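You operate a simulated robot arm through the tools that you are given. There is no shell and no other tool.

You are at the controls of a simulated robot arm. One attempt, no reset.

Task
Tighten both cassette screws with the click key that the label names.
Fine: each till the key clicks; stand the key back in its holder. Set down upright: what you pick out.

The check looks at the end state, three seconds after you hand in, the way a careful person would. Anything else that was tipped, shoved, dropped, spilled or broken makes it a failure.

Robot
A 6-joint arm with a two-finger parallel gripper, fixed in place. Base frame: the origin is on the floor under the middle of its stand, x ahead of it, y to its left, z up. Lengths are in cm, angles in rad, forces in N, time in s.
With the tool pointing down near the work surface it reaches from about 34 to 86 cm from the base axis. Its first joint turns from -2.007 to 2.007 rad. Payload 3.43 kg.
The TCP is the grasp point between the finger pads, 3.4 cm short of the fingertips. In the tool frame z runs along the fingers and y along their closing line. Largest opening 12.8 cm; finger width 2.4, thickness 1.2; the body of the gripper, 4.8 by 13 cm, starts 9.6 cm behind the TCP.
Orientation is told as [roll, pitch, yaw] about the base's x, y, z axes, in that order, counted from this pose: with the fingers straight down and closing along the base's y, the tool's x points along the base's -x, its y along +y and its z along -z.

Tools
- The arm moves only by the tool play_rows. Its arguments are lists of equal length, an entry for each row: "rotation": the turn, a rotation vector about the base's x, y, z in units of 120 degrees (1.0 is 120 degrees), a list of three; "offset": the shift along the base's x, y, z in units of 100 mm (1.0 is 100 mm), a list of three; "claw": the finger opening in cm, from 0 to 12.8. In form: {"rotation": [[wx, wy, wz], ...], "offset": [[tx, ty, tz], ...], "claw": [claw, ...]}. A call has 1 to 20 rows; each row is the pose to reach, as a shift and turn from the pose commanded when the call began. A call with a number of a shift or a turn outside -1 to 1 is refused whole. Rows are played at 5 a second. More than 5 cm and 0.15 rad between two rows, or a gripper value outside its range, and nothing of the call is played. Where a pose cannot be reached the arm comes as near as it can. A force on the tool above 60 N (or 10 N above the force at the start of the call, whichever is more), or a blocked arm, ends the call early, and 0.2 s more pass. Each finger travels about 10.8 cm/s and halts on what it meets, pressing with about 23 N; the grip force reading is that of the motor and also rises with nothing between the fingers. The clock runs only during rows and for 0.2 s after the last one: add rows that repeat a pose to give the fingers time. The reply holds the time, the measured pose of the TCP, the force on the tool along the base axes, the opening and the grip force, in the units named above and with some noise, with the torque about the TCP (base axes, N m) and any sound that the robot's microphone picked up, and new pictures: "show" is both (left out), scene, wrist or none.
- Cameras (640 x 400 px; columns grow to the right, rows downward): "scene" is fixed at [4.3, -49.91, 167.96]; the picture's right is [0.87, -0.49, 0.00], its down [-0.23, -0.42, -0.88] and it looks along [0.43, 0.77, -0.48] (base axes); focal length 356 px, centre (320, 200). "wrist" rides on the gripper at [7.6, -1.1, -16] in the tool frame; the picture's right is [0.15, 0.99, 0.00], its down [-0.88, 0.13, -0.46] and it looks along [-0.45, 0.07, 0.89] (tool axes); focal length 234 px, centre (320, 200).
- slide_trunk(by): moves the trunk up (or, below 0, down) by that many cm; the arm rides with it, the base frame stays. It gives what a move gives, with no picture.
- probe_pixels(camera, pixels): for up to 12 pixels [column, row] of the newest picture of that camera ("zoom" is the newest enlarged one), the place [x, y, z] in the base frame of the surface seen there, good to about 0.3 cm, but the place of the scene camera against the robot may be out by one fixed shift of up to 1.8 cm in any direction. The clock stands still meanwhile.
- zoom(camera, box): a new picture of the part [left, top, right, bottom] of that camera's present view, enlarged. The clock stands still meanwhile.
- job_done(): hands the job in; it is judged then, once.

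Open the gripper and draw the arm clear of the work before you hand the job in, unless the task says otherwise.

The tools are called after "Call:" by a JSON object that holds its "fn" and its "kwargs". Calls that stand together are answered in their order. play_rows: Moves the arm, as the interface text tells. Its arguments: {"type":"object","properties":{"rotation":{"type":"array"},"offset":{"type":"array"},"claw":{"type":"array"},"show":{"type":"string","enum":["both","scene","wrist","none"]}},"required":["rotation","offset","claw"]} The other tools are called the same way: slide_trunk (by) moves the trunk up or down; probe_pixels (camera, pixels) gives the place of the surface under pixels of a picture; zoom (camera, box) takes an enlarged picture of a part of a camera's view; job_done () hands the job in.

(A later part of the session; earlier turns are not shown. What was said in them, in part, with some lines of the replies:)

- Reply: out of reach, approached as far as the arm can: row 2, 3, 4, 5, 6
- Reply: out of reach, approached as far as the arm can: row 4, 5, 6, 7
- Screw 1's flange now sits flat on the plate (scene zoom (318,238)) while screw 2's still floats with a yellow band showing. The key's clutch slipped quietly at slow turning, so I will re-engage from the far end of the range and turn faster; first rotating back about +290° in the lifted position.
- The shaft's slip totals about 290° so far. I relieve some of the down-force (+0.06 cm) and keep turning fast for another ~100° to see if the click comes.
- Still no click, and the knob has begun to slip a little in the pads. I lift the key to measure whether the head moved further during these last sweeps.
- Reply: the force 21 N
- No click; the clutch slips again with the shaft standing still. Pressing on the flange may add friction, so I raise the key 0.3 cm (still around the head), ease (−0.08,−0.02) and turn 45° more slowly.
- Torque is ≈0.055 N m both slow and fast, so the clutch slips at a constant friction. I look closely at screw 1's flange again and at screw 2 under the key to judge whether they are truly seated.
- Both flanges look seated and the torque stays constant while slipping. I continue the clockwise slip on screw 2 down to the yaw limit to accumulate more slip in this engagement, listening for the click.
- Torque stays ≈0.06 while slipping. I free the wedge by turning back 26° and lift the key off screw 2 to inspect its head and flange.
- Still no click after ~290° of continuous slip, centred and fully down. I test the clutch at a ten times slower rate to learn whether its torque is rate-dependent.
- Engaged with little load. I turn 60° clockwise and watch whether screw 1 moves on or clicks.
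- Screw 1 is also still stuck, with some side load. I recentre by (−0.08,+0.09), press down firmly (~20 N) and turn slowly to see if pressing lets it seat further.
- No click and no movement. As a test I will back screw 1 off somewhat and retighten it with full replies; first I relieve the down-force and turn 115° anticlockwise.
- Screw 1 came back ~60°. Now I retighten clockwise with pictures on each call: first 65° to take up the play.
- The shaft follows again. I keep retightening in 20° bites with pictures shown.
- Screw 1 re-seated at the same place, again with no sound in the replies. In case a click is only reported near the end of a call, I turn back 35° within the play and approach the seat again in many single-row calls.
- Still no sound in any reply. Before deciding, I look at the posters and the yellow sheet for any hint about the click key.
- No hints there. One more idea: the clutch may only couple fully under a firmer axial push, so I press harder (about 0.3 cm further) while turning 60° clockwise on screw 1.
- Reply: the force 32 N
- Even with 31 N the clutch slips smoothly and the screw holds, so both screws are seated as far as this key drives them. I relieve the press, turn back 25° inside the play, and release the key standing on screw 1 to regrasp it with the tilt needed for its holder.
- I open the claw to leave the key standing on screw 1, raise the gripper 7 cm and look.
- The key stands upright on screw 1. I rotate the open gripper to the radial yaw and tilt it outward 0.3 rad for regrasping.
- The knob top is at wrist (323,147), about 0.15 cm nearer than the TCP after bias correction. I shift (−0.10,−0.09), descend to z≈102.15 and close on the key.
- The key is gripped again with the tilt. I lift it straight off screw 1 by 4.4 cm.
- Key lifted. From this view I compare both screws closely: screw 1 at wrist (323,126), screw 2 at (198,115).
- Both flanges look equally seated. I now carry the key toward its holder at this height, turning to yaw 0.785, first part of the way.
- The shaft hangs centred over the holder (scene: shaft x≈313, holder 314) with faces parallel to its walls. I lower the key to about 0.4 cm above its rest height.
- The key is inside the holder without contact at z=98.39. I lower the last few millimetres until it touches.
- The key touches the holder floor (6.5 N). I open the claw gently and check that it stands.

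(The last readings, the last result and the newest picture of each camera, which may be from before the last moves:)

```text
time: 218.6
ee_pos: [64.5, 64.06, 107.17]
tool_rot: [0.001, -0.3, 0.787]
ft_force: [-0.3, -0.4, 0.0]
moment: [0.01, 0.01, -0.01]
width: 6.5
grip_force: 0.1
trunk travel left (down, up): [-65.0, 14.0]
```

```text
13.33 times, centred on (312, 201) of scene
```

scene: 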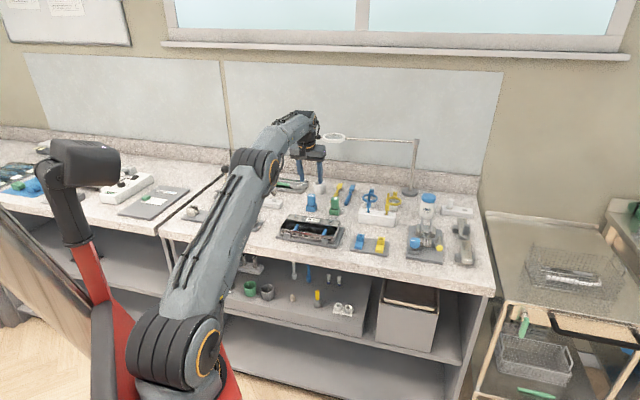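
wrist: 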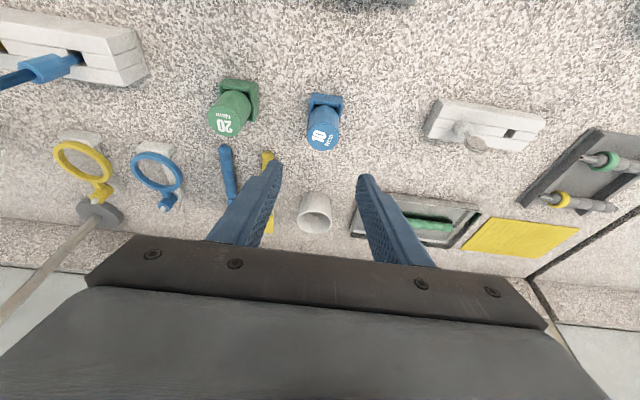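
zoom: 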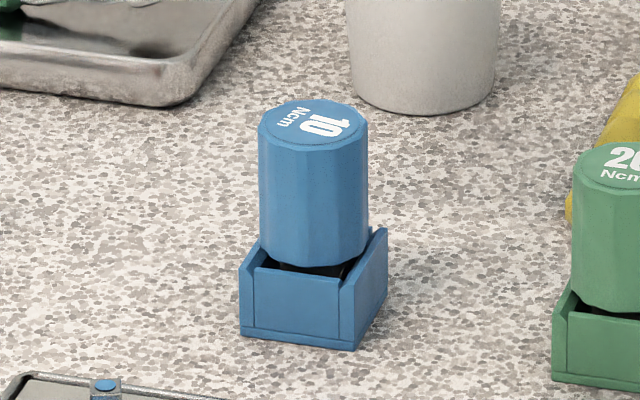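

The key stands upright in its holder. I take unobstructed close looks at both screws in the scene view.

Call:
{"fn": "zoom", "kwargs": {"camera": "scene", "box": [286, 208, 306, 224]}}

Call:
{"fn": "zoom", "kwargs": {"camera": "scene", "box": [321, 212, 341, 228]}}

Call:
{"fn": "zoom", "kwargs": {"camera": "scene", "box": [260, 180, 360, 250]}}

```text
16.00 times, centred on (296, 216) of scene
```

zoom: 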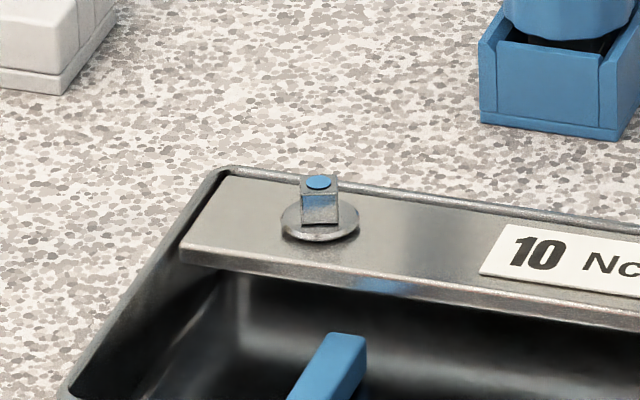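

```text
16.00 times, centred on (331, 220) of scene
```

zoom: 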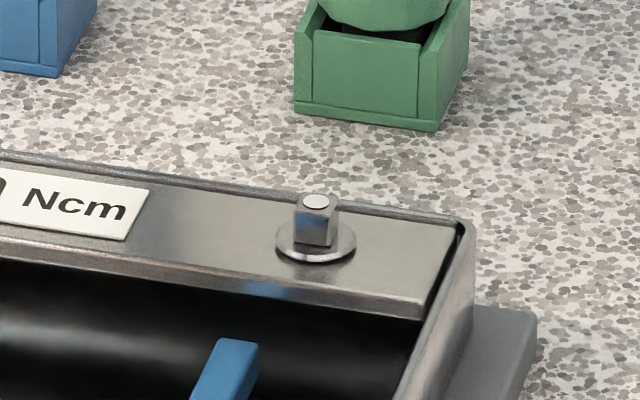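

```text
5.71 times, centred on (310, 215) of scene
```

zoom: 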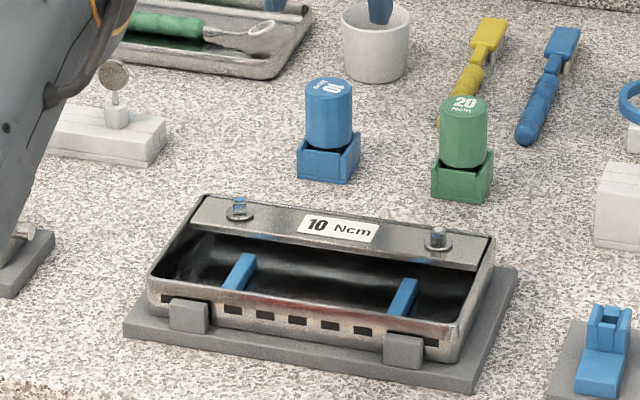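

Both screws look flush. One thing I have not tried is a really slow approach to the seat (a click may be masked by fast turning), so I regrasp the key from its holder for a slow final turn on each screw.

Call:
{"fn": "play_rows", "kwargs": {"rotation": [[0, 0, 0], [0, 0, 0], [0, 0, 0], [0, 0, 0], [0, 0, 0], [0, 0, 0], [0, 0, 0], [0, 0, 0], [0, 0, 0], [0, 0, 0], [0, 0, 0], [0, 0, 0]], "offset": [[0, 0, -0.2], [0, 0, -0.4], [0, 0, -0.6], [0, 0, -0.75], [0, 0, -0.85], [0, 0, -0.895], [0, 0, -0.895], [0, 0, -0.895], [0, 0, -0.895], [0, 0, -0.895], [0, 0, -0.895], [0, 0, -0.895]], "claw": [6.5, 6.5, 6.5, 6.5, 6.5, 6.5, 5.5, 4.5, 3.8, 3.3, 2.8, 2.6], "show": "wrist"}}

Call:
{"fn": "zoom", "kwargs": {"camera": "wrist", "box": [270, 110, 370, 220]}}

```text
time: 221.2
ee_pos: [64.6, 63.95, 98.1]
tool_rot: [0.0, -0.3, 0.787]
ft_force: [-0.3, 0.5, -0.4]
moment: [0.01, -0.03, 0.01]
width: 3.21
grip_force: 23.2
trunk travel left (down, up): [-65.0, 14.0]
```

wrist: 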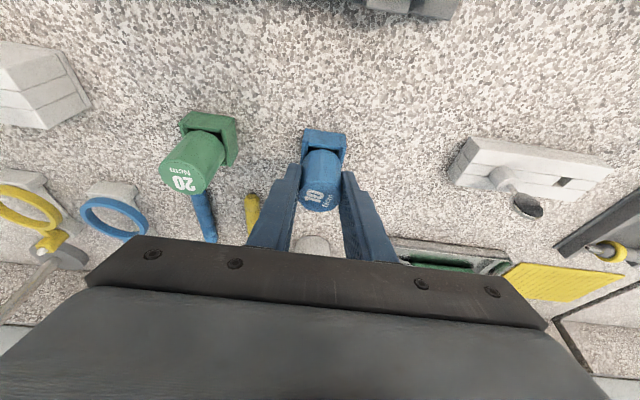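

```text
3.64 times, centred on (320, 165) of wrist
```

zoom: 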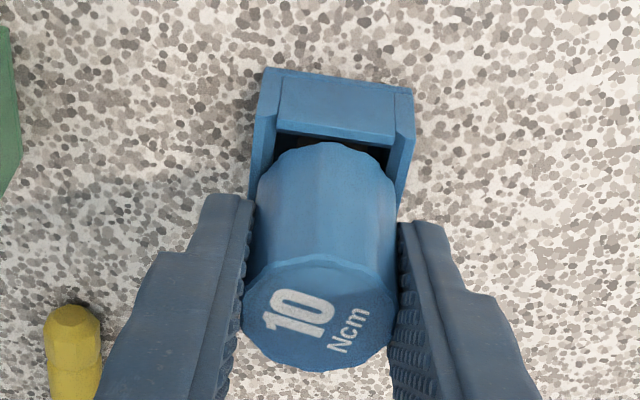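

Gripped as before. I lift it and carry it back over screw 1 by the same displacement.

Call:
{"fn": "play_rows", "kwargs": {"rotation": [[0, 0, 0], [0, 0, 0], [0, 0, 0], [0, 0, 0], [0, 0, 0], [0, 0, 0], [0, 0, 0], [0, 0, 0]], "offset": [[0, 0, 0.07], [0, 0, 0.15], [0, 0, 0.27], [0, 0, 0.42], [0, 0, 0.57], [0, 0, 0.72], [0, 0, 0.85], [0, 0, 0.85]], "claw": [2.6, 2.6, 2.6, 2.6, 2.6, 2.6, 2.6, 2.6], "show": "none"}}

Call:
{"fn": "play_rows", "kwargs": {"rotation": [[0, 0, 0], [0, 0, 0], [0, 0, 0], [0, 0, 0]], "offset": [[-0.2, -0.155, 0], [-0.4, -0.31, 0], [-0.6, -0.465, 0], [-0.8, -0.62, 0]], "claw": [2.6, 2.6, 2.6, 2.6], "show": "none"}}

Call:
{"fn": "play_rows", "kwargs": {"rotation": [[0, 0, 0], [0, 0, 0], [0, 0, 0], [0, 0, 0], [0, 0, 0], [0, 0, 0]], "offset": [[-0.18, -0.14, 0], [-0.33, -0.26, 0], [-0.33, -0.26, -0.07], [-0.33, -0.26, -0.14], [-0.33, -0.26, -0.2], [-0.33, -0.26, -0.2]], "claw": [2.6, 2.6, 2.6, 2.6, 2.6, 2.6], "show": "wrist"}}

Call:
{"fn": "zoom", "kwargs": {"camera": "wrist", "box": [296, 118, 352, 153]}}

Call:
{"fn": "zoom", "kwargs": {"camera": "scene", "box": [284, 200, 308, 224]}}

```text
time: 223.0
ee_pos: [64.61, 63.96, 106.57]
tool_rot: [0.0, -0.302, 0.788]
ft_force: [-0.4, 0.3, -1.0]
moment: [-0.03, -0.02, -0.01]
width: 3.23
grip_force: 23.2
trunk travel left (down, up): [-65.0, 14.0]
```

```text
time: 224.0
ee_pos: [56.51, 57.82, 106.54]
tool_rot: [-0.001, -0.3, 0.786]
ft_force: [1.1, -0.7, -1.1]
moment: [0.03, -0.03, 0.0]
width: 3.21
grip_force: 23.7
trunk travel left (down, up): [-65.0, 14.0]
```

```text
time: 225.4
ee_pos: [53.22, 55.12, 104.59]
tool_rot: [0.001, -0.299, 0.788]
ft_force: [1.1, 0.1, -1.1]
moment: [-0.01, -0.01, 0.0]
width: 3.21
grip_force: 23.2
trunk travel left (down, up): [-65.0, 14.0]
```

wrist: 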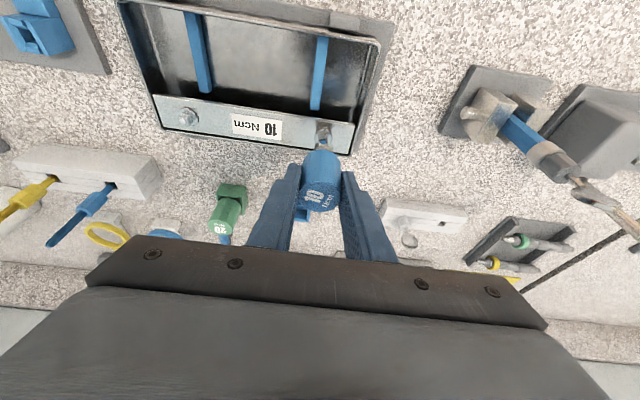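

```text
11.43 times, centred on (324, 136) of wrist
```

zoom: 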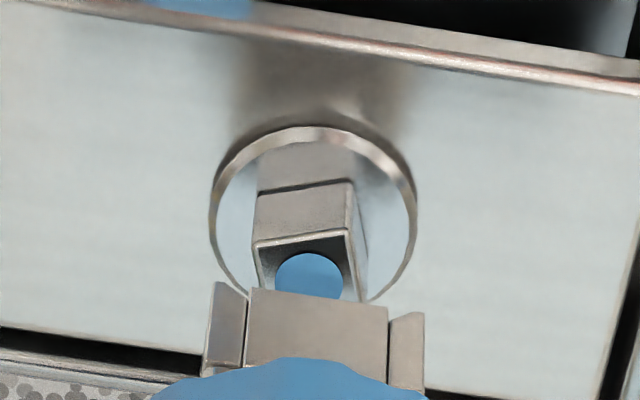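

```text
16.00 times, centred on (296, 212) of scene
```

zoom: 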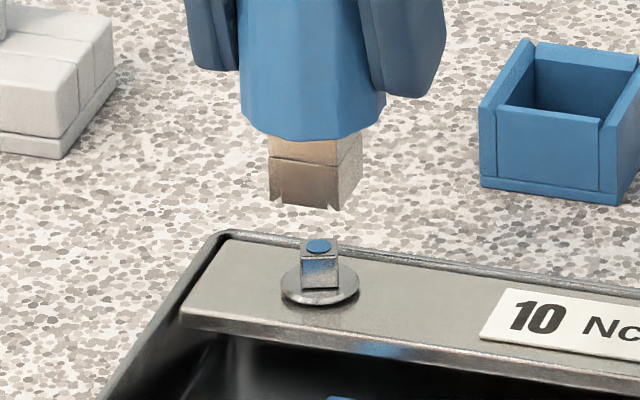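

The head stands ~15° anticlockwise of the socket (it came back a little when I freed the wedge). I shift (0,−0.14) and lower onto screw 1.

Call:
{"fn": "play_rows", "kwargs": {"rotation": [[0, 0, 0], [0, 0, 0], [0, 0, 0], [0, 0, 0], [0, 0, 0], [0, 0, 0], [0, 0, 0]], "offset": [[0, -0.014, -0.06], [0, -0.014, -0.11], [0, -0.014, -0.15], [0, -0.014, -0.18], [0, -0.014, -0.21], [0, -0.014, -0.235], [0, -0.014, -0.235]], "claw": [2.6, 2.6, 2.6, 2.6, 2.6, 2.6, 2.6], "show": "none"}}

Call:
{"fn": "zoom", "kwargs": {"camera": "scene", "box": [284, 200, 308, 224]}}

```text
time: 227.0
ee_pos: [53.34, 55.01, 102.27]
tool_rot: [0.0, -0.3, 0.787]
ft_force: [-3.3, 3.4, -0.9]
moment: [0.15, 0.13, 0.05]
width: 3.18
grip_force: 22.7
trunk travel left (down, up): [-65.0, 14.0]
```

```text
16.00 times, centred on (296, 212) of scene
```

zoom: 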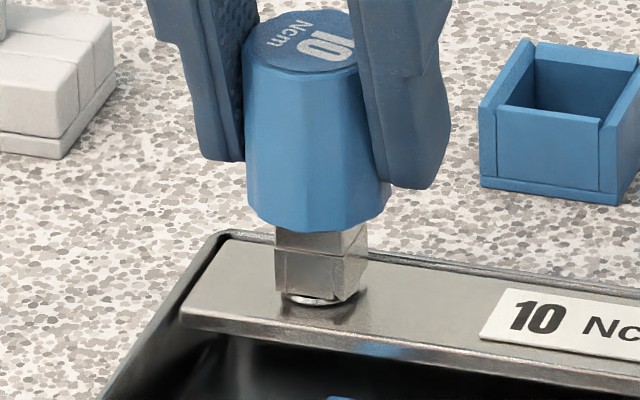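

Engaged. Now I turn clockwise very slowly (0.02 rad per row) with a light seat, watching each reply.

Call:
{"fn": "play_rows", "kwargs": {"rotation": [[0, 0, -0.0095], [0, 0, -0.019], [0, 0, -0.0285], [0, 0, -0.038], [0, 0, -0.0475], [0, 0, -0.057], [0, 0, -0.0665], [0, 0, -0.076], [0, 0, -0.0855], [0, 0, -0.095], [0, 0, -0.1045], [0, 0, -0.114], [0, 0, -0.1235], [0, 0, -0.133], [0, 0, -0.1425], [0, 0, -0.152], [0, 0, -0.1615], [0, 0, -0.171], [0, 0, -0.1805], [0, 0, -0.19]], "offset": [[-0.003, 0.003, 0], [-0.003, 0.003, -0.003], [-0.003, 0.003, -0.005], [-0.003, 0.003, -0.007], [-0.003, 0.003, -0.007], [-0.003, 0.003, -0.007], [-0.003, 0.003, -0.007], [-0.003, 0.003, -0.007], [-0.003, 0.003, -0.007], [-0.003, 0.003, -0.007], [-0.003, 0.003, -0.007], [-0.003, 0.003, -0.007], [-0.003, 0.003, -0.007], [-0.003, 0.003, -0.007], [-0.003, 0.003, -0.007], [-0.003, 0.003, -0.007], [-0.003, 0.003, -0.007], [-0.003, 0.003, -0.007], [-0.003, 0.003, -0.007], [-0.003, 0.003, -0.007]], "claw": [2.6, 2.6, 2.6, 2.6, 2.6, 2.6, 2.6, 2.6, 2.6, 2.6, 2.6, 2.6, 2.6, 2.6, 2.6, 2.6, 2.6, 2.6, 2.6, 2.6], "show": "none"}}

Call:
{"fn": "zoom", "kwargs": {"camera": "scene", "box": [284, 200, 308, 224]}}

Call:
{"fn": "play_rows", "kwargs": {"rotation": [[0, 0, -0.0095], [0, 0, -0.019], [0, 0, -0.0285], [0, 0, -0.038], [0, 0, -0.0475], [0, 0, -0.057], [0, 0, -0.0665], [0, 0, -0.076], [0, 0, -0.0855], [0, 0, -0.095], [0, 0, -0.1045], [0, 0, -0.114], [0, 0, -0.1235], [0, 0, -0.133], [0, 0, -0.1425], [0, 0, -0.152], [0, 0, -0.1615], [0, 0, -0.171], [0, 0, -0.1805], [0, 0, -0.19]], "offset": [[0, 0, 0], [0, 0, 0], [0, 0, 0], [0, 0, 0], [0, 0, 0], [0, 0, 0], [0, 0, 0], [0, 0, 0], [0, 0, 0], [0, 0, 0], [0, 0, 0], [0, 0, 0], [0, 0, 0], [0, 0, 0], [0, 0, 0], [0, 0, 0], [0, 0, 0], [0, 0, 0], [0, 0, 0], [0, 0, 0]], "claw": [2.6, 2.6, 2.6, 2.6, 2.6, 2.6, 2.6, 2.6, 2.6, 2.6, 2.6, 2.6, 2.6, 2.6, 2.6, 2.6, 2.6, 2.6, 2.6, 2.6], "show": "none"}}

Call:
{"fn": "zoom", "kwargs": {"camera": "scene", "box": [284, 200, 308, 224]}}

Call:
{"fn": "play_rows", "kwargs": {"rotation": [[0, 0, -0.0095], [0, 0, -0.019], [0, 0, -0.0285], [0, 0, -0.038], [0, 0, -0.0475], [0, 0, -0.057], [0, 0, -0.0665], [0, 0, -0.076], [0, 0, -0.0855], [0, 0, -0.095], [0, 0, -0.1045], [0, 0, -0.114], [0, 0, -0.1235], [0, 0, -0.133], [0, 0, -0.1425], [0, 0, -0.152], [0, 0, -0.1615], [0, 0, -0.171], [0, 0, -0.1805], [0, 0, -0.19]], "offset": [[0, 0, 0], [0, 0, 0], [0, 0, 0], [0, 0, 0], [0, 0, 0], [0, 0, 0], [0, 0, 0], [0, 0, 0], [0, 0, 0], [0, 0, 0], [0, 0, 0], [0, 0, 0], [0, 0, 0], [0, 0, 0], [0, 0, 0], [0, 0, 0], [0, 0, 0], [0, 0, 0], [0, 0, 0], [0, 0, 0]], "claw": [2.6, 2.6, 2.6, 2.6, 2.6, 2.6, 2.6, 2.6, 2.6, 2.6, 2.6, 2.6, 2.6, 2.6, 2.6, 2.6, 2.6, 2.6, 2.6, 2.6], "show": "none"}}

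Call:
{"fn": "zoom", "kwargs": {"camera": "scene", "box": [284, 200, 308, 224]}}

```text
time: 231.2
ee_pos: [53.31, 55.07, 102.21]
tool_rot: [0.0, -0.301, 0.389]
ft_force: [-7.3, 9.0, -0.2]
moment: [0.5, 0.38, 0.07]
width: 3.22
grip_force: 22.7
trunk travel left (down, up): [-65.0, 14.0]
```

```text
16.00 times, centred on (296, 212) of scene
```

zoom: 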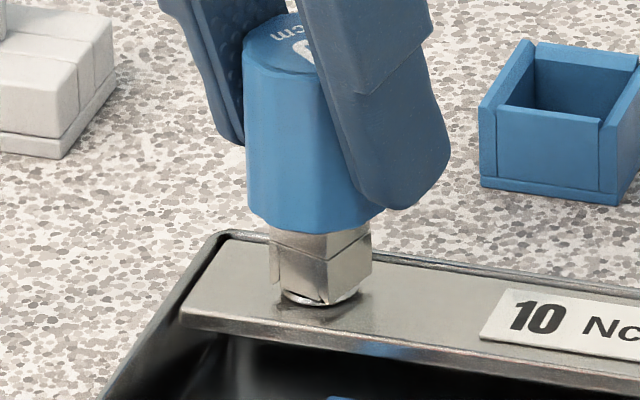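

```text
time: 235.4
ee_pos: [53.15, 55.09, 102.21]
tool_rot: [-0.001, -0.301, -0.008]
ft_force: [-9.5, 21.1, 1.3]
moment: [1.18, 0.51, 0.1]
width: 3.24
grip_force: 23.1
trunk travel left (down, up): [-65.0, 14.0]
```

```text
16.00 times, centred on (296, 212) of scene
```

zoom: 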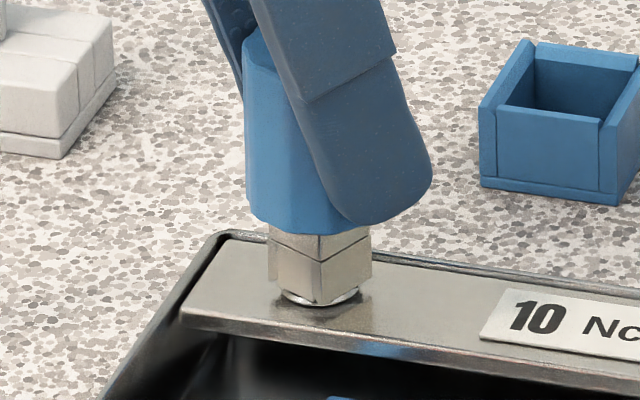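

```text
time: 239.6
ee_pos: [53.23, 55.17, 102.16]
tool_rot: [0.001, -0.3, -0.406]
ft_force: [-1.3, 25.7, 1.2]
moment: [1.44, 0.13, 0.11]
width: 3.28
grip_force: 23.2
trunk travel left (down, up): [-65.0, 14.0]
```

```text
16.00 times, centred on (296, 212) of scene
```

zoom: 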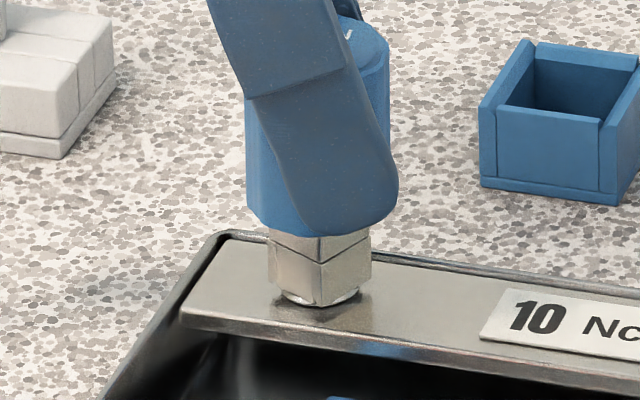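

Side load has built up to 26 N in y (the axis is off), with Mz ≈0.1 but no sound. I recentre by +0.25 in y and continue slowly another 23°.

Call:
{"fn": "play_rows", "kwargs": {"rotation": [[0, 0, 0], [0, 0, 0], [0, 0, -0.0095], [0, 0, -0.019], [0, 0, -0.0285], [0, 0, -0.038], [0, 0, -0.0475], [0, 0, -0.057], [0, 0, -0.0665], [0, 0, -0.076], [0, 0, -0.0855], [0, 0, -0.095], [0, 0, -0.1045], [0, 0, -0.114], [0, 0, -0.1235], [0, 0, -0.133], [0, 0, -0.1425], [0, 0, -0.152], [0, 0, -0.1615], [0, 0, -0.171]], "offset": [[0, 0.012, 0], [0, 0.025, 0], [0, 0.025, 0], [0, 0.025, 0], [0, 0.025, 0], [0, 0.025, 0], [0, 0.025, 0], [0, 0.025, 0], [0, 0.025, 0], [0, 0.025, 0], [0, 0.025, 0], [0, 0.025, 0], [0, 0.025, 0], [0, 0.025, 0], [0, 0.025, 0], [0, 0.025, 0], [0, 0.025, 0], [0, 0.025, 0], [0, 0.025, 0], [0, 0.025, 0]], "claw": [2.6, 2.6, 2.6, 2.6, 2.6, 2.6, 2.6, 2.6, 2.6, 2.6, 2.6, 2.6, 2.6, 2.6, 2.6, 2.6, 2.6, 2.6, 2.6, 2.6], "show": "wrist"}}

Call:
{"fn": "zoom", "kwargs": {"camera": "scene", "box": [284, 200, 308, 224]}}

Call:
{"fn": "zoom", "kwargs": {"camera": "wrist", "box": [280, 120, 360, 170]}}

```text
time: 243.8
ee_pos: [53.33, 55.35, 102.16]
tool_rot: [-0.001, -0.299, -0.766]
ft_force: [8.0, 3.9, 0.0]
moment: [0.3, -0.45, 0.08]
width: 3.19
grip_force: 22.8
trunk travel left (down, up): [-65.0, 14.0]
```

wrist: 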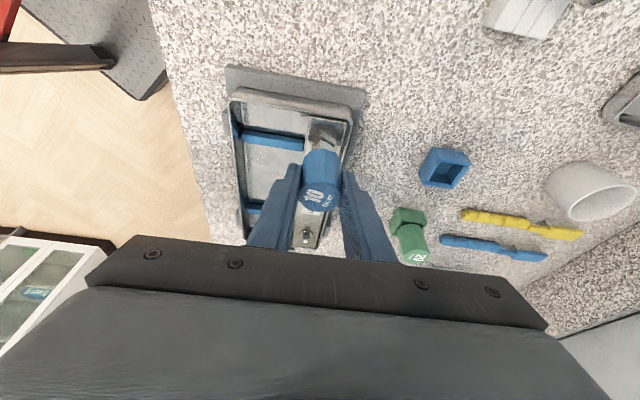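

```text
16.00 times, centred on (296, 212) of scene
```

zoom: 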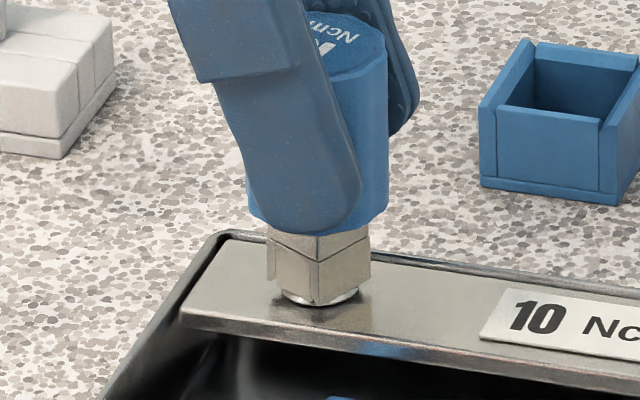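

```text
8.00 times, centred on (320, 145) of wrist
```

zoom: 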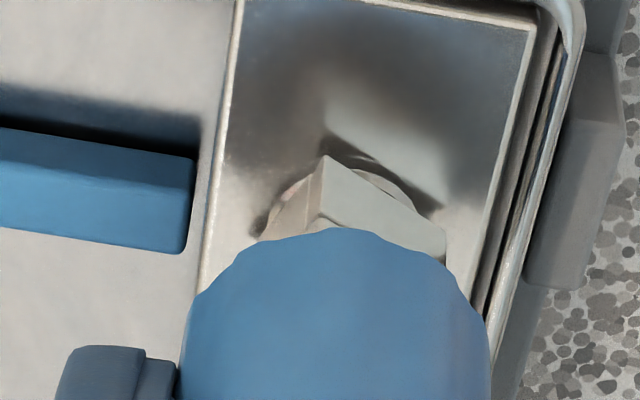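

No click in a slow approach either, but screw 1 is now at its tightest again. Since turning back loosened it slightly before, I lift straight off this time, then go to screw 2 to re-tighten it the same way.

Call:
{"fn": "play_rows", "kwargs": {"rotation": [[0, 0, 0], [0, 0, 0], [0, 0, 0], [0, 0, 0], [0, 0, 0], [0, 0, 0]], "offset": [[-0.004, -0.002, 0.04], [-0.004, -0.002, 0.08], [-0.004, -0.002, 0.12], [-0.004, -0.002, 0.18], [-0.004, -0.002, 0.25], [-0.004, -0.002, 0.3]], "claw": [2.6, 2.6, 2.6, 2.6, 2.6, 2.6], "show": "wrist"}}

Call:
{"fn": "zoom", "kwargs": {"camera": "wrist", "box": [296, 105, 352, 140]}}

Call:
{"fn": "play_rows", "kwargs": {"rotation": [[0, 0, 0.06], [0, 0, 0.12], [0, 0, 0.18], [0, 0, 0.24], [0, 0, 0.296], [0, 0, 0.296], [0, 0, 0.296]], "offset": [[0.15, -0.15, 0.05], [0.32, -0.32, 0.05], [0.5, -0.5, 0.05], [0.68, -0.68, 0.05], [0.84, -0.85, 0.05], [0.958, -0.958, 0.05], [0.958, -0.958, 0.05]], "claw": [2.6, 2.6, 2.6, 2.6, 2.6, 2.6, 2.6], "show": "wrist"}}

Call:
{"fn": "zoom", "kwargs": {"camera": "wrist", "box": [296, 100, 352, 135]}}

Call:
{"fn": "zoom", "kwargs": {"camera": "scene", "box": [318, 204, 342, 228]}}

```text
time: 245.2
ee_pos: [53.13, 55.31, 105.2]
tool_rot: [0.0, -0.299, -0.767]
ft_force: [-0.5, 0.3, -0.6]
moment: [-0.03, 0.01, -0.03]
width: 3.24
grip_force: 23.0
trunk travel left (down, up): [-65.0, 14.0]
```

wrist: 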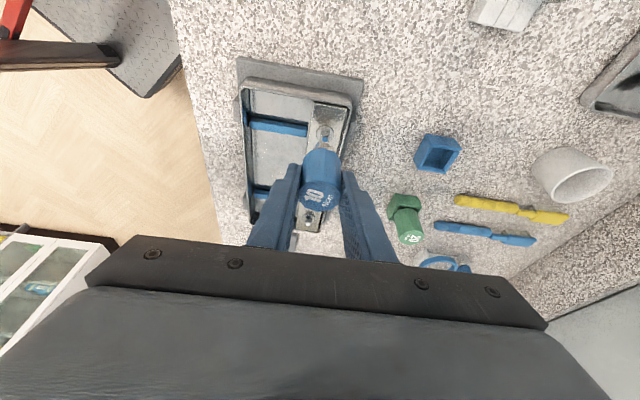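

```text
11.43 times, centred on (324, 122) of wrist
```

zoom: 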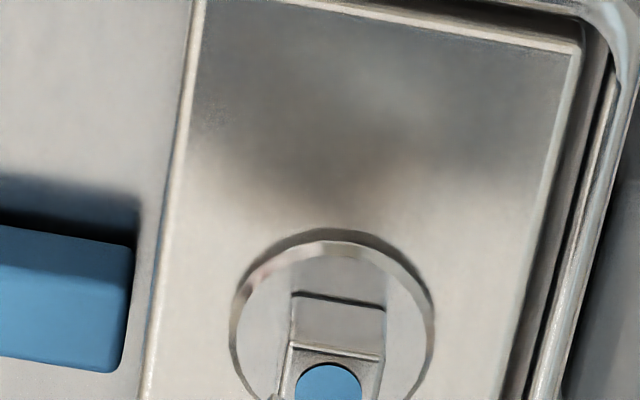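

```text
time: 246.8
ee_pos: [62.68, 45.68, 105.77]
tool_rot: [0.001, -0.3, -0.143]
ft_force: [0.0, -0.3, -0.6]
moment: [-0.05, 0.0, 0.0]
width: 3.19
grip_force: 22.9
trunk travel left (down, up): [-65.0, 14.0]
```

wrist: 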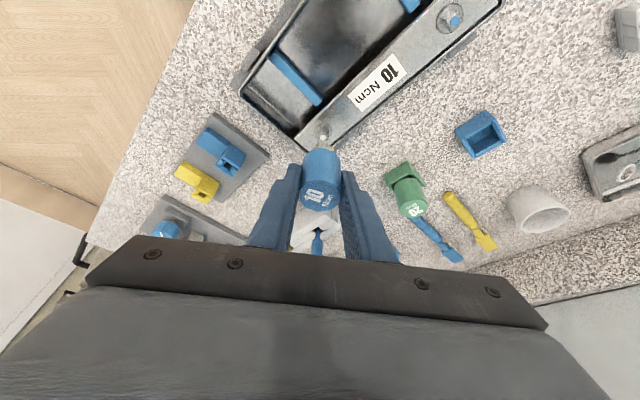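

```text
11.43 times, centred on (324, 118) of wrist
```

zoom: 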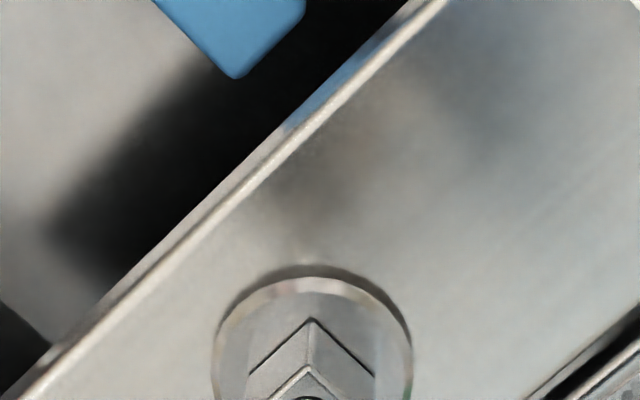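

```text
16.00 times, centred on (330, 216) of scene
```

zoom: 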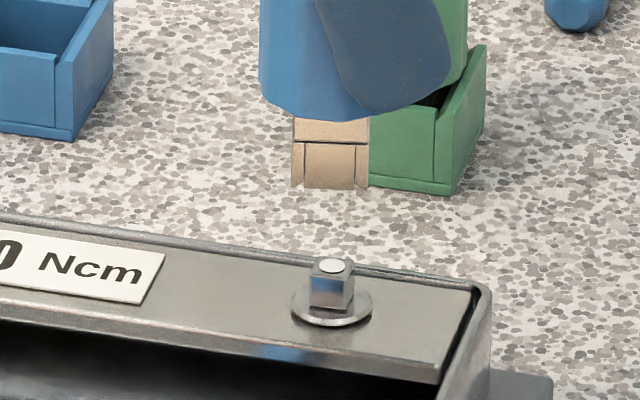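

Above screw 2 the shaft (face-on) is ~14° behind the head and centred (scene x 330 vs 332). I descend onto it.

Call:
{"fn": "play_rows", "kwargs": {"rotation": [[0, 0, 0], [0, 0, 0], [0, 0, 0], [0, 0, 0], [0, 0, 0], [0, 0, 0], [0, 0, 0], [0, 0, 0]], "offset": [[0, 0, -0.08], [0, 0, -0.15], [0, 0, -0.2], [0, 0, -0.25], [0, 0, -0.29], [0, 0, -0.33], [0, 0, -0.35], [0, 0, -0.35]], "claw": [2.6, 2.6, 2.6, 2.6, 2.6, 2.6, 2.6, 2.6], "show": "none"}}

Call:
{"fn": "zoom", "kwargs": {"camera": "scene", "box": [318, 200, 342, 224]}}

```text
time: 248.6
ee_pos: [62.83, 45.58, 102.22]
tool_rot: [0.001, -0.301, -0.146]
ft_force: [3.5, -1.9, 1.4]
moment: [-0.12, -0.22, -0.02]
width: 3.18
grip_force: 22.8
trunk travel left (down, up): [-65.0, 14.0]
```

```text
16.00 times, centred on (330, 212) of scene
```

zoom: 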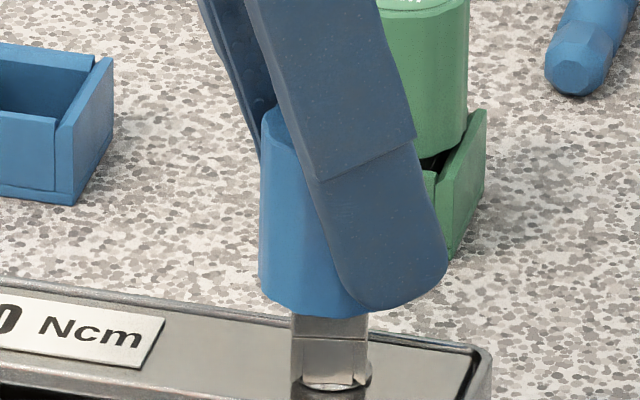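

Engaged on screw 2. I turn it clockwise about 49° with axis compensation to re-tighten it to the clutch's slip.

Call:
{"fn": "play_rows", "kwargs": {"rotation": [[0, 0, -0.034], [0, 0, -0.068], [0, 0, -0.102], [0, 0, -0.136], [0, 0, -0.17], [0, 0, -0.204], [0, 0, -0.238], [0, 0, -0.272], [0, 0, -0.306], [0, 0, -0.34], [0, 0, -0.374], [0, 0, -0.408]], "offset": [[0.004, 0, 0], [0.005, 0.001, 0], [0.006, 0.002, 0], [0.007, 0.003, 0], [0.009, 0.004, 0], [0.01, 0.005, 0], [0.011, 0.006, 0], [0.013, 0.008, 0], [0.014, 0.009, 0], [0.016, 0.01, 0], [0.018, 0.011, 0], [0.019, 0.012, 0]], "claw": [2.6, 2.6, 2.6, 2.6, 2.6, 2.6, 2.6, 2.6, 2.6, 2.6, 2.6, 2.6], "show": "none"}}

Call:
{"fn": "zoom", "kwargs": {"camera": "scene", "box": [318, 200, 342, 224]}}

Call:
{"fn": "play_rows", "kwargs": {"rotation": [[0, 0, -0.034], [0, 0, -0.068], [0, 0, -0.102], [0, 0, -0.136], [0, 0, -0.17], [0, 0, -0.204], [0, 0, -0.238], [0, 0, -0.272]], "offset": [[0.002, 0, 0], [0.004, 0, 0], [0.006, 0, 0], [0.008, 0, 0], [0.01, 0, 0], [0.012, 0, 0], [0.014, 0, 0], [0.015, 0, 0]], "claw": [2.6, 2.6, 2.6, 2.6, 2.6, 2.6, 2.6, 2.6], "show": "none"}}

Call:
{"fn": "zoom", "kwargs": {"camera": "scene", "box": [318, 200, 342, 224]}}

```text
time: 251.2
ee_pos: [63.01, 45.86, 102.15]
tool_rot: [0.0, -0.299, -1.002]
ft_force: [-1.9, -2.7, 1.2]
moment: [-0.16, 0.08, 0.02]
width: 3.18
grip_force: 23.4
trunk travel left (down, up): [-65.0, 14.0]
```

```text
16.00 times, centred on (330, 212) of scene
```

zoom: 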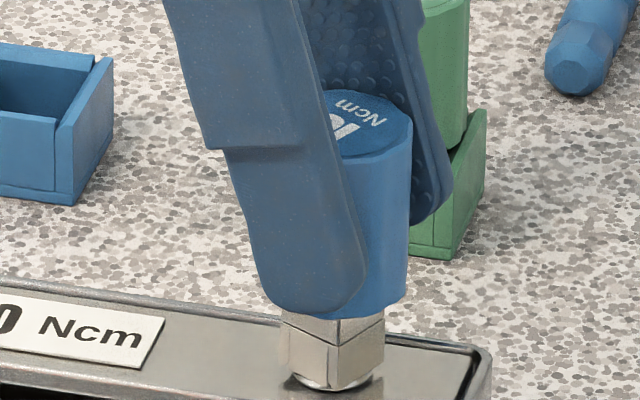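

```text
time: 253.0
ee_pos: [63.07, 45.69, 102.19]
tool_rot: [0.001, -0.299, -1.571]
ft_force: [-11.6, -5.1, -0.3]
moment: [-0.3, 0.66, 0.03]
width: 3.19
grip_force: 22.4
trunk travel left (down, up): [-65.0, 14.0]
```

```text
16.00 times, centred on (330, 212) of scene
```

zoom: 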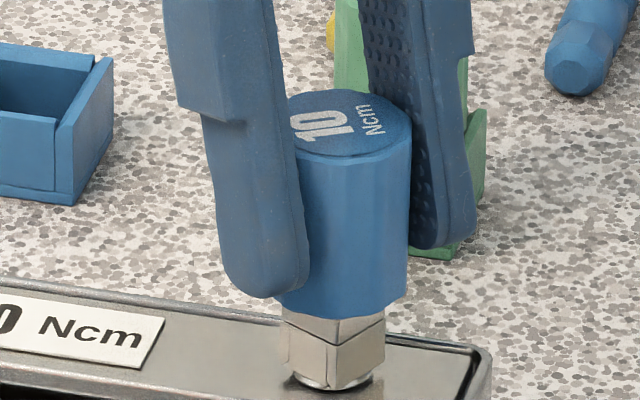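

Screw 2 is back at its tightest (shaft corner at x≈336 again). I lift straight off and carry the key toward its holder, turning back to the radial yaw.

Call:
{"fn": "play_rows", "kwargs": {"rotation": [[0, 0, 0], [0, 0, 0], [0, 0, 0], [0, 0, 0], [0, 0, 0], [0, 0, 0], [0, 0, 0]], "offset": [[-0.01, -0.005, 0.03], [-0.01, -0.005, 0.07], [-0.01, -0.005, 0.11], [-0.01, -0.005, 0.16], [-0.01, -0.005, 0.22], [-0.01, -0.005, 0.3], [-0.01, -0.005, 0.3]], "claw": [2.6, 2.6, 2.6, 2.6, 2.6, 2.6, 2.6], "show": "none"}}

Call:
{"fn": "zoom", "kwargs": {"camera": "scene", "box": [318, 204, 342, 228]}}

Call:
{"fn": "play_rows", "kwargs": {"rotation": [[0, 0, 0.065], [0, 0, 0.13], [0, 0, 0.195], [0, 0, 0.26], [0, 0, 0.325], [0, 0, 0.39], [0, 0, 0.455], [0, 0, 0.52], [0, 0, 0.565]], "offset": [[0, 0, 0.07], [0, 0, 0.15], [0.01, 0.12, 0.2], [0.02, 0.26, 0.2], [0.04, 0.4, 0.2], [0.05, 0.55, 0.2], [0.06, 0.7, 0.2], [0.07, 0.82, 0.2], [0.08, 0.92, 0.2]], "claw": [2.6, 2.6, 2.6, 2.6, 2.6, 2.6, 2.6, 2.6, 2.6], "show": "none"}}

Call:
{"fn": "play_rows", "kwargs": {"rotation": [[0, 0, 0.065], [0, 0, 0.13], [0, 0, 0.195], [0, 0, 0.26], [0, 0, 0.325], [0, 0, 0.39], [0, 0, 0.455], [0, 0, 0.52], [0, 0, 0.561], [0, 0, 0.561]], "offset": [[0.01, 0.12, 0], [0.02, 0.25, 0], [0.03, 0.38, 0], [0.04, 0.5, 0], [0.05, 0.62, 0], [0.06, 0.72, 0], [0.07, 0.8, 0], [0.075, 0.85, 0], [0.08, 0.88, 0], [0.08, 0.88, 0]], "claw": [2.6, 2.6, 2.6, 2.6, 2.6, 2.6, 2.6, 2.6, 2.6, 2.6], "show": "both"}}

Call:
{"fn": "zoom", "kwargs": {"camera": "wrist", "box": [280, 80, 360, 160]}}

Call:
{"fn": "zoom", "kwargs": {"camera": "scene", "box": [296, 180, 328, 216]}}

```text
time: 254.6
ee_pos: [62.96, 45.72, 105.25]
tool_rot: [0.002, -0.301, -1.569]
ft_force: [-0.3, 0.0, -0.5]
moment: [0.01, 0.01, 0.0]
width: 3.22
grip_force: 22.8
trunk travel left (down, up): [-65.0, 14.0]
```

```text
16.00 times, centred on (330, 216) of scene
```

zoom: 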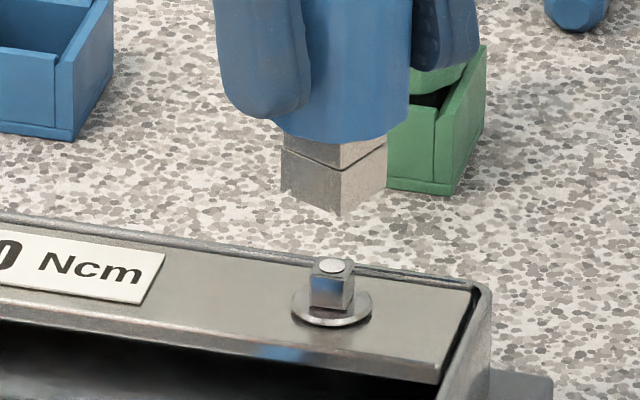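

```text
time: 256.6
ee_pos: [63.77, 54.82, 107.16]
tool_rot: [0.0, -0.3, -0.384]
ft_force: [0.0, -0.8, 0.0]
moment: [0.0, 0.0, 0.03]
width: 3.2
grip_force: 22.5
trunk travel left (down, up): [-65.0, 14.0]
```

```text
time: 258.8
ee_pos: [64.53, 63.67, 107.14]
tool_rot: [0.0, -0.3, 0.79]
ft_force: [0.1, 0.6, -0.2]
moment: [-0.01, 0.01, -0.01]
width: 3.2
grip_force: 23.3
trunk travel left (down, up): [-65.0, 14.0]
```

scene: 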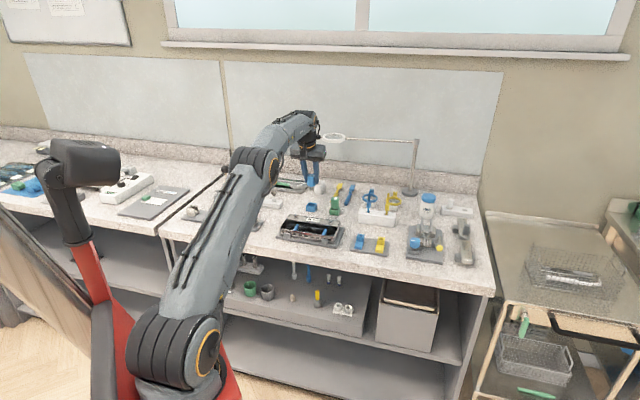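
wrist: 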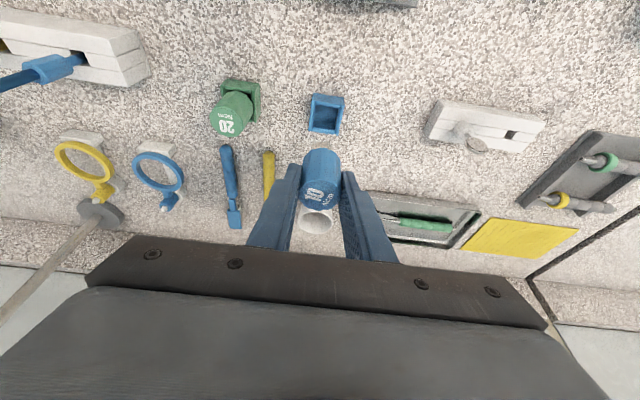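

```text
5.00 times, centred on (320, 120) of wrist
```

zoom: 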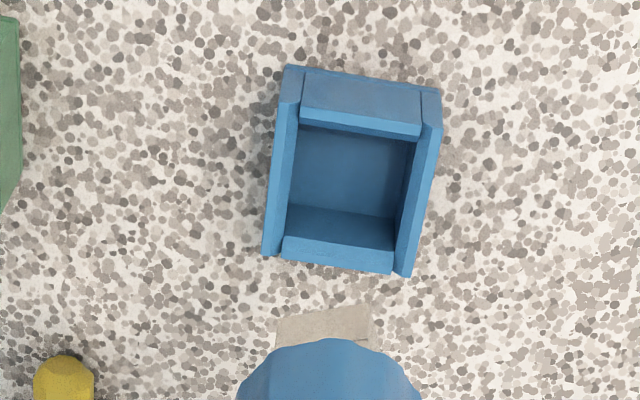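

```text
11.11 times, centred on (312, 198) of scene
```

zoom: 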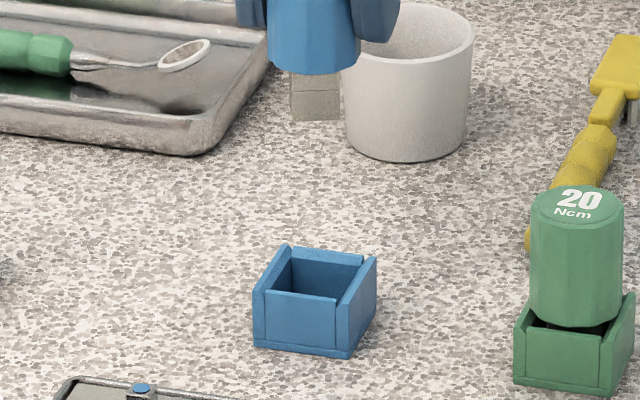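

The holder lies ~0.24 cm further in +y than the key now hangs. I shift that and lower the key into the holder to just above rest height.

Call:
{"fn": "play_rows", "kwargs": {"rotation": [[0, 0, 0], [0, 0, 0], [0, 0, 0], [0, 0, 0], [0, 0, 0], [0, 0, 0], [0, 0, 0], [0, 0, 0], [0, 0, 0], [0, 0, 0]], "offset": [[0, 0.024, 0], [0, 0.024, -0.15], [0, 0.024, -0.3], [0, 0.024, -0.42], [0, 0.024, -0.54], [0, 0.024, -0.64], [0, 0.024, -0.72], [0, 0.024, -0.79], [0, 0.024, -0.84], [0, 0.024, -0.84]], "claw": [2.6, 2.6, 2.6, 2.6, 2.6, 2.6, 2.6, 2.6, 2.6, 2.6], "show": "wrist"}}

Call:
{"fn": "zoom", "kwargs": {"camera": "wrist", "box": [270, 110, 370, 220]}}

Call:
{"fn": "zoom", "kwargs": {"camera": "scene", "box": [298, 186, 326, 216]}}

```text
time: 261.0
ee_pos: [64.7, 63.96, 98.8]
tool_rot: [-0.001, -0.301, 0.789]
ft_force: [-0.7, 0.7, -0.5]
moment: [0.0, 0.01, 0.01]
width: 3.2
grip_force: 23.0
trunk travel left (down, up): [-65.0, 14.0]
```

wrist: 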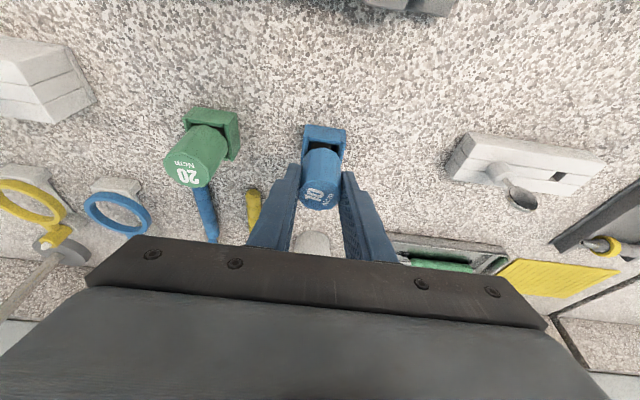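

```text
3.64 times, centred on (320, 165) of wrist
```

zoom: 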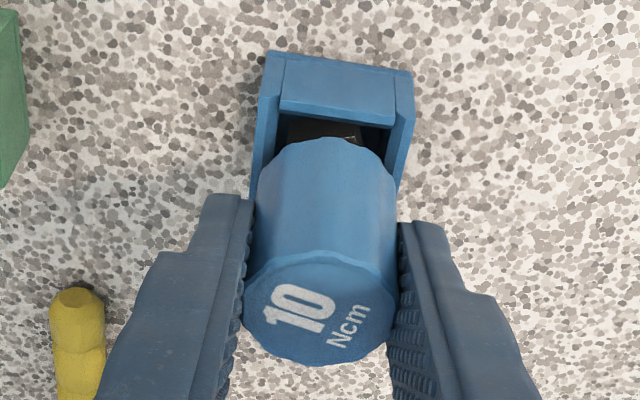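

```text
13.33 times, centred on (312, 201) of scene
```

zoom: 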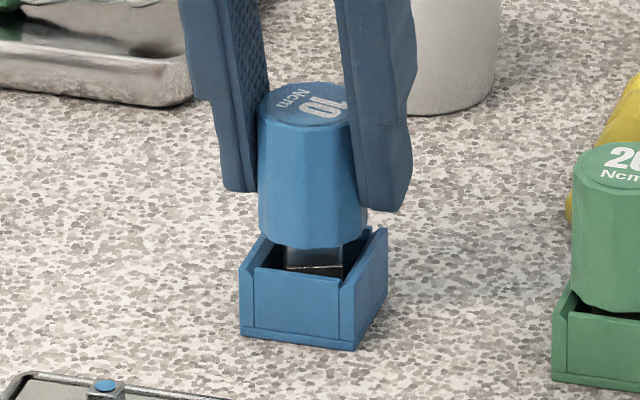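

Inside the holder with no contact. I lower the last ~0.65 cm in small steps.

Call:
{"fn": "play_rows", "kwargs": {"rotation": [[0, 0, 0], [0, 0, 0], [0, 0, 0], [0, 0, 0]], "offset": [[0, 0, -0.02], [0, 0, -0.04], [0, 0, -0.052], [0, 0, -0.052]], "claw": [2.6, 2.6, 2.6, 2.6], "show": "none"}}

Call:
{"fn": "play_rows", "kwargs": {"rotation": [[0, 0, 0], [0, 0, 0]], "offset": [[0, 0, -0.007], [0, 0, -0.013]], "claw": [2.6, 2.6], "show": "none"}}

Call:
{"fn": "zoom", "kwargs": {"camera": "scene", "box": [298, 186, 326, 216]}}

```text
time: 262.0
ee_pos: [64.69, 64.14, 98.33]
tool_rot: [0.001, -0.299, 0.787]
ft_force: [-0.4, 0.2, -0.8]
moment: [0.0, 0.0, -0.03]
width: 3.22
grip_force: 23.0
trunk travel left (down, up): [-65.0, 14.0]
```

```text
time: 262.6
ee_pos: [64.66, 64.04, 98.24]
tool_rot: [0.0, -0.302, 0.789]
ft_force: [0.0, -1.3, 3.8]
moment: [-0.01, -0.05, 0.03]
width: 3.18
grip_force: 22.7
trunk travel left (down, up): [-65.0, 14.0]
```

```text
13.33 times, centred on (312, 201) of scene
```

zoom: 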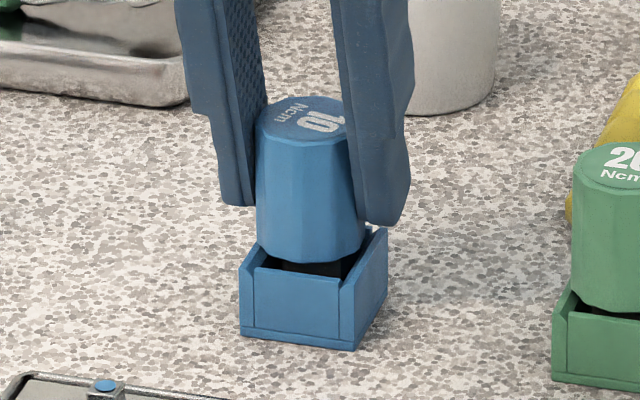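

Contact at ~4.5 N. I open the claw gently and check the key stands.

Call:
{"fn": "play_rows", "kwargs": {"rotation": [[0, 0, 0], [0, 0, 0], [0, 0, 0], [0, 0, 0], [0, 0, 0], [0, 0, 0]], "offset": [[0, 0, 0], [0, 0, 0], [0, 0, 0], [0, 0, 0], [0, 0, 0], [0, 0, 0]], "claw": [3.2, 3.4, 4.0, 5.0, 6.0, 6.5], "show": "none"}}

Call:
{"fn": "play_rows", "kwargs": {"rotation": [[0, 0, 0], [0, 0, 0], [0, 0, 0], [0, 0, 0], [0, 0, 0], [0, 0, 0]], "offset": [[0, 0, 0.1], [0, 0, 0.25], [0, 0, 0.4], [0, 0, 0.6], [0, 0, 0.8], [0, 0, 0.95]], "claw": [6.5, 6.5, 6.5, 6.5, 6.5, 6.5], "show": "both"}}

Call:
{"fn": "zoom", "kwargs": {"camera": "scene", "box": [298, 186, 326, 216]}}

Call:
{"fn": "zoom", "kwargs": {"camera": "wrist", "box": [270, 80, 370, 160]}}

```text
time: 264.0
ee_pos: [64.65, 64.16, 98.07]
tool_rot: [-0.001, -0.302, 0.79]
ft_force: [0.3, -0.6, 0.0]
moment: [0.0, 0.04, -0.01]
width: 6.5
grip_force: 0.0
trunk travel left (down, up): [-65.0, 14.0]
```

```text
time: 265.4
ee_pos: [64.58, 64.18, 107.69]
tool_rot: [-0.001, -0.301, 0.788]
ft_force: [0.1, -0.4, -0.8]
moment: [0.01, 0.01, -0.01]
width: 6.5
grip_force: 0.0
trunk travel left (down, up): [-65.0, 14.0]
```

scene: 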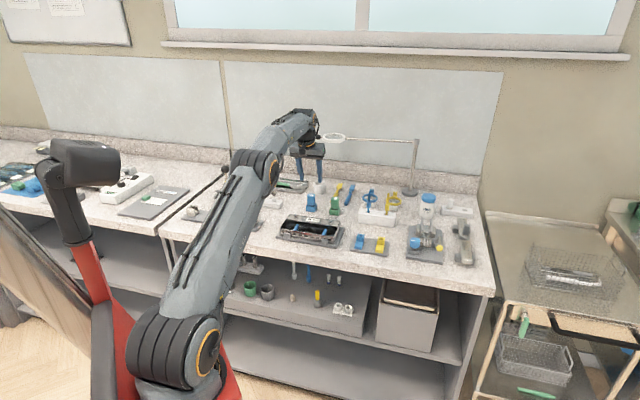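
wrist: 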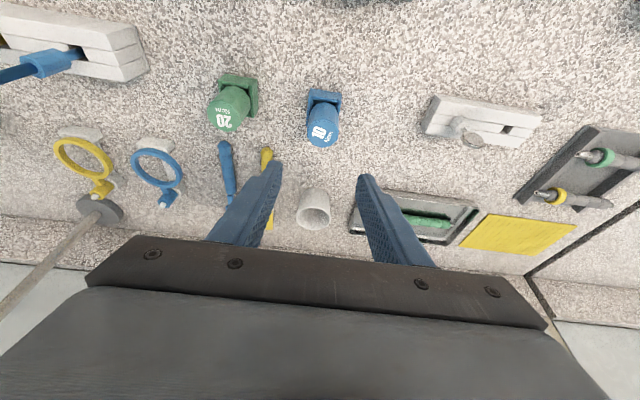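

```text
13.33 times, centred on (312, 201) of scene
```

zoom: 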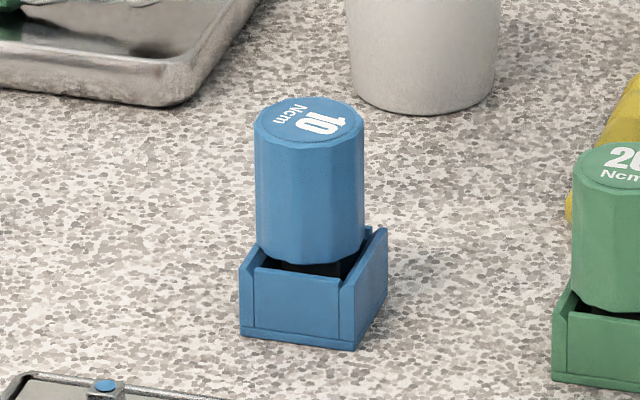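

```text
5.00 times, centred on (320, 120) of wrist
```

zoom: 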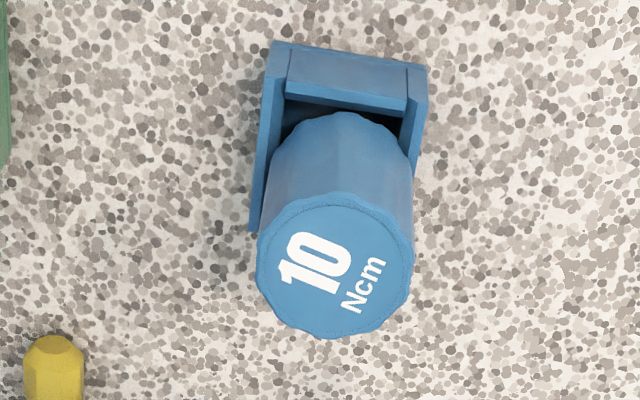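

The key stands upright in its holder and everything else is untouched. I draw the arm back and up, clear of the bench items, and open the claw.

Call:
{"fn": "play_rows", "kwargs": {"rotation": [[0, 0, 0], [0, 0, 0], [0, 0, 0], [0, 0, 0], [0, 0, 0], [0, 0, 0]], "offset": [[-0.1, -0.1, 0.2], [-0.3, -0.3, 0.4], [-0.5, -0.5, 0.6], [-0.7, -0.7, 0.8], [-0.9, -0.9, 1.0], [-1.0, -1.0, 1.0]], "claw": [6.5, 6.5, 6.5, 6.5, 6.5, 6.5], "show": "none"}}

Call:
{"fn": "play_rows", "kwargs": {"rotation": [[0, 0, 0], [-0.025, 0.025, 0], [-0.05, 0.05, 0], [-0.075, 0.075, 0], [-0.1, 0.1, 0], [-0.1, 0.1, 0]], "offset": [[-0.2, -0.15, 0.1], [-0.4, -0.3, 0.2], [-0.6, -0.45, 0.3], [-0.8, -0.6, 0.4], [-1.0, -0.75, 0.5], [-1.0, -0.75, 0.5]], "claw": [7, 8, 9.5, 11, 12, 12], "show": "both"}}

Call:
{"fn": "zoom", "kwargs": {"camera": "scene", "box": [260, 170, 480, 270]}}

```text
time: 266.8
ee_pos: [54.64, 54.23, 117.67]
tool_rot: [0.0, -0.299, 0.789]
ft_force: [1.0, 0.5, 1.0]
moment: [-0.01, 0.02, 0.01]
width: 6.49
grip_force: 0.1
trunk travel left (down, up): [-65.0, 14.0]
```

```text
time: 268.2
ee_pos: [44.63, 46.51, 122.5]
tool_rot: [0.003, -0.003, 0.789]
ft_force: [0.0, 0.2, -0.2]
moment: [0.01, 0.0, 0.01]
width: 12.0
grip_force: 0.1
trunk travel left (down, up): [-65.0, 14.0]
```

scene: 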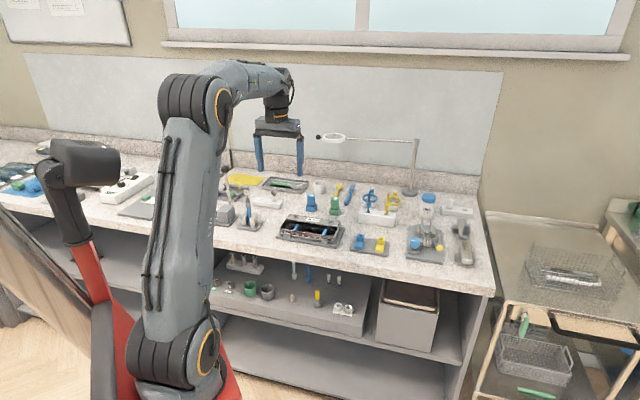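
wrist: 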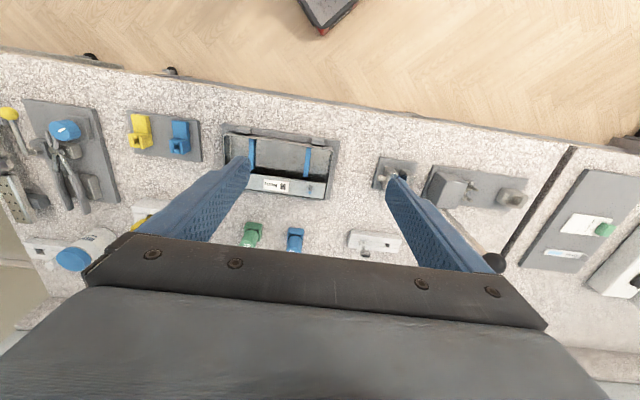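

```text
2.91 times, centred on (370, 220) of scene
```

zoom: 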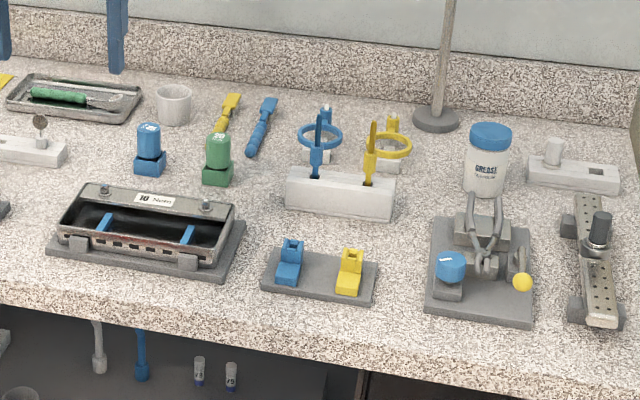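

I'm handing in now. Both screws sit flush and are turned down to where the key slips. The 10 Ncm key is upright in its own holder, the other items look undisturbed, and the arm is clear with the claw open. No reply ever reported a click on either screw, so that part is unconfirmed.

Call:
{"fn": "job_done", "kwargs": {}}

```text
The job is handed in.
```

I handed the job in, but I never got a click from the key on either screw, so I can't say it is complete.

- **Screws:** I turned both cassette screws clockwise with the blue "10 Ncm" key until their flanges looked flush with the plate. On each one the key's clutch then slipped smoothly, at a wrist-torque reading of about 0.03 to 0.06 N m, below the 0.10 N m the key is marked for. Turning slowly, turning fast and pressing down with up to 31 N all gave the same smooth slip and no sound in any reply. So the screws may be tight to less than 10 Ncm.
- **Loosening along the way:** I deliberately backed screw 1 (blue dot) off by about 60° as a test and retightened it. It also came back about 20° when I freed the key later. I retightened both screws to the slip point at the end and lifted the key straight off without turning it back.
- **Key and bench:** The 10 Ncm key stands upright in its holder. The 20 Ncm key was never touched, and nothing else looks moved in the last pictures. The arm is drawn clear with the claw open.
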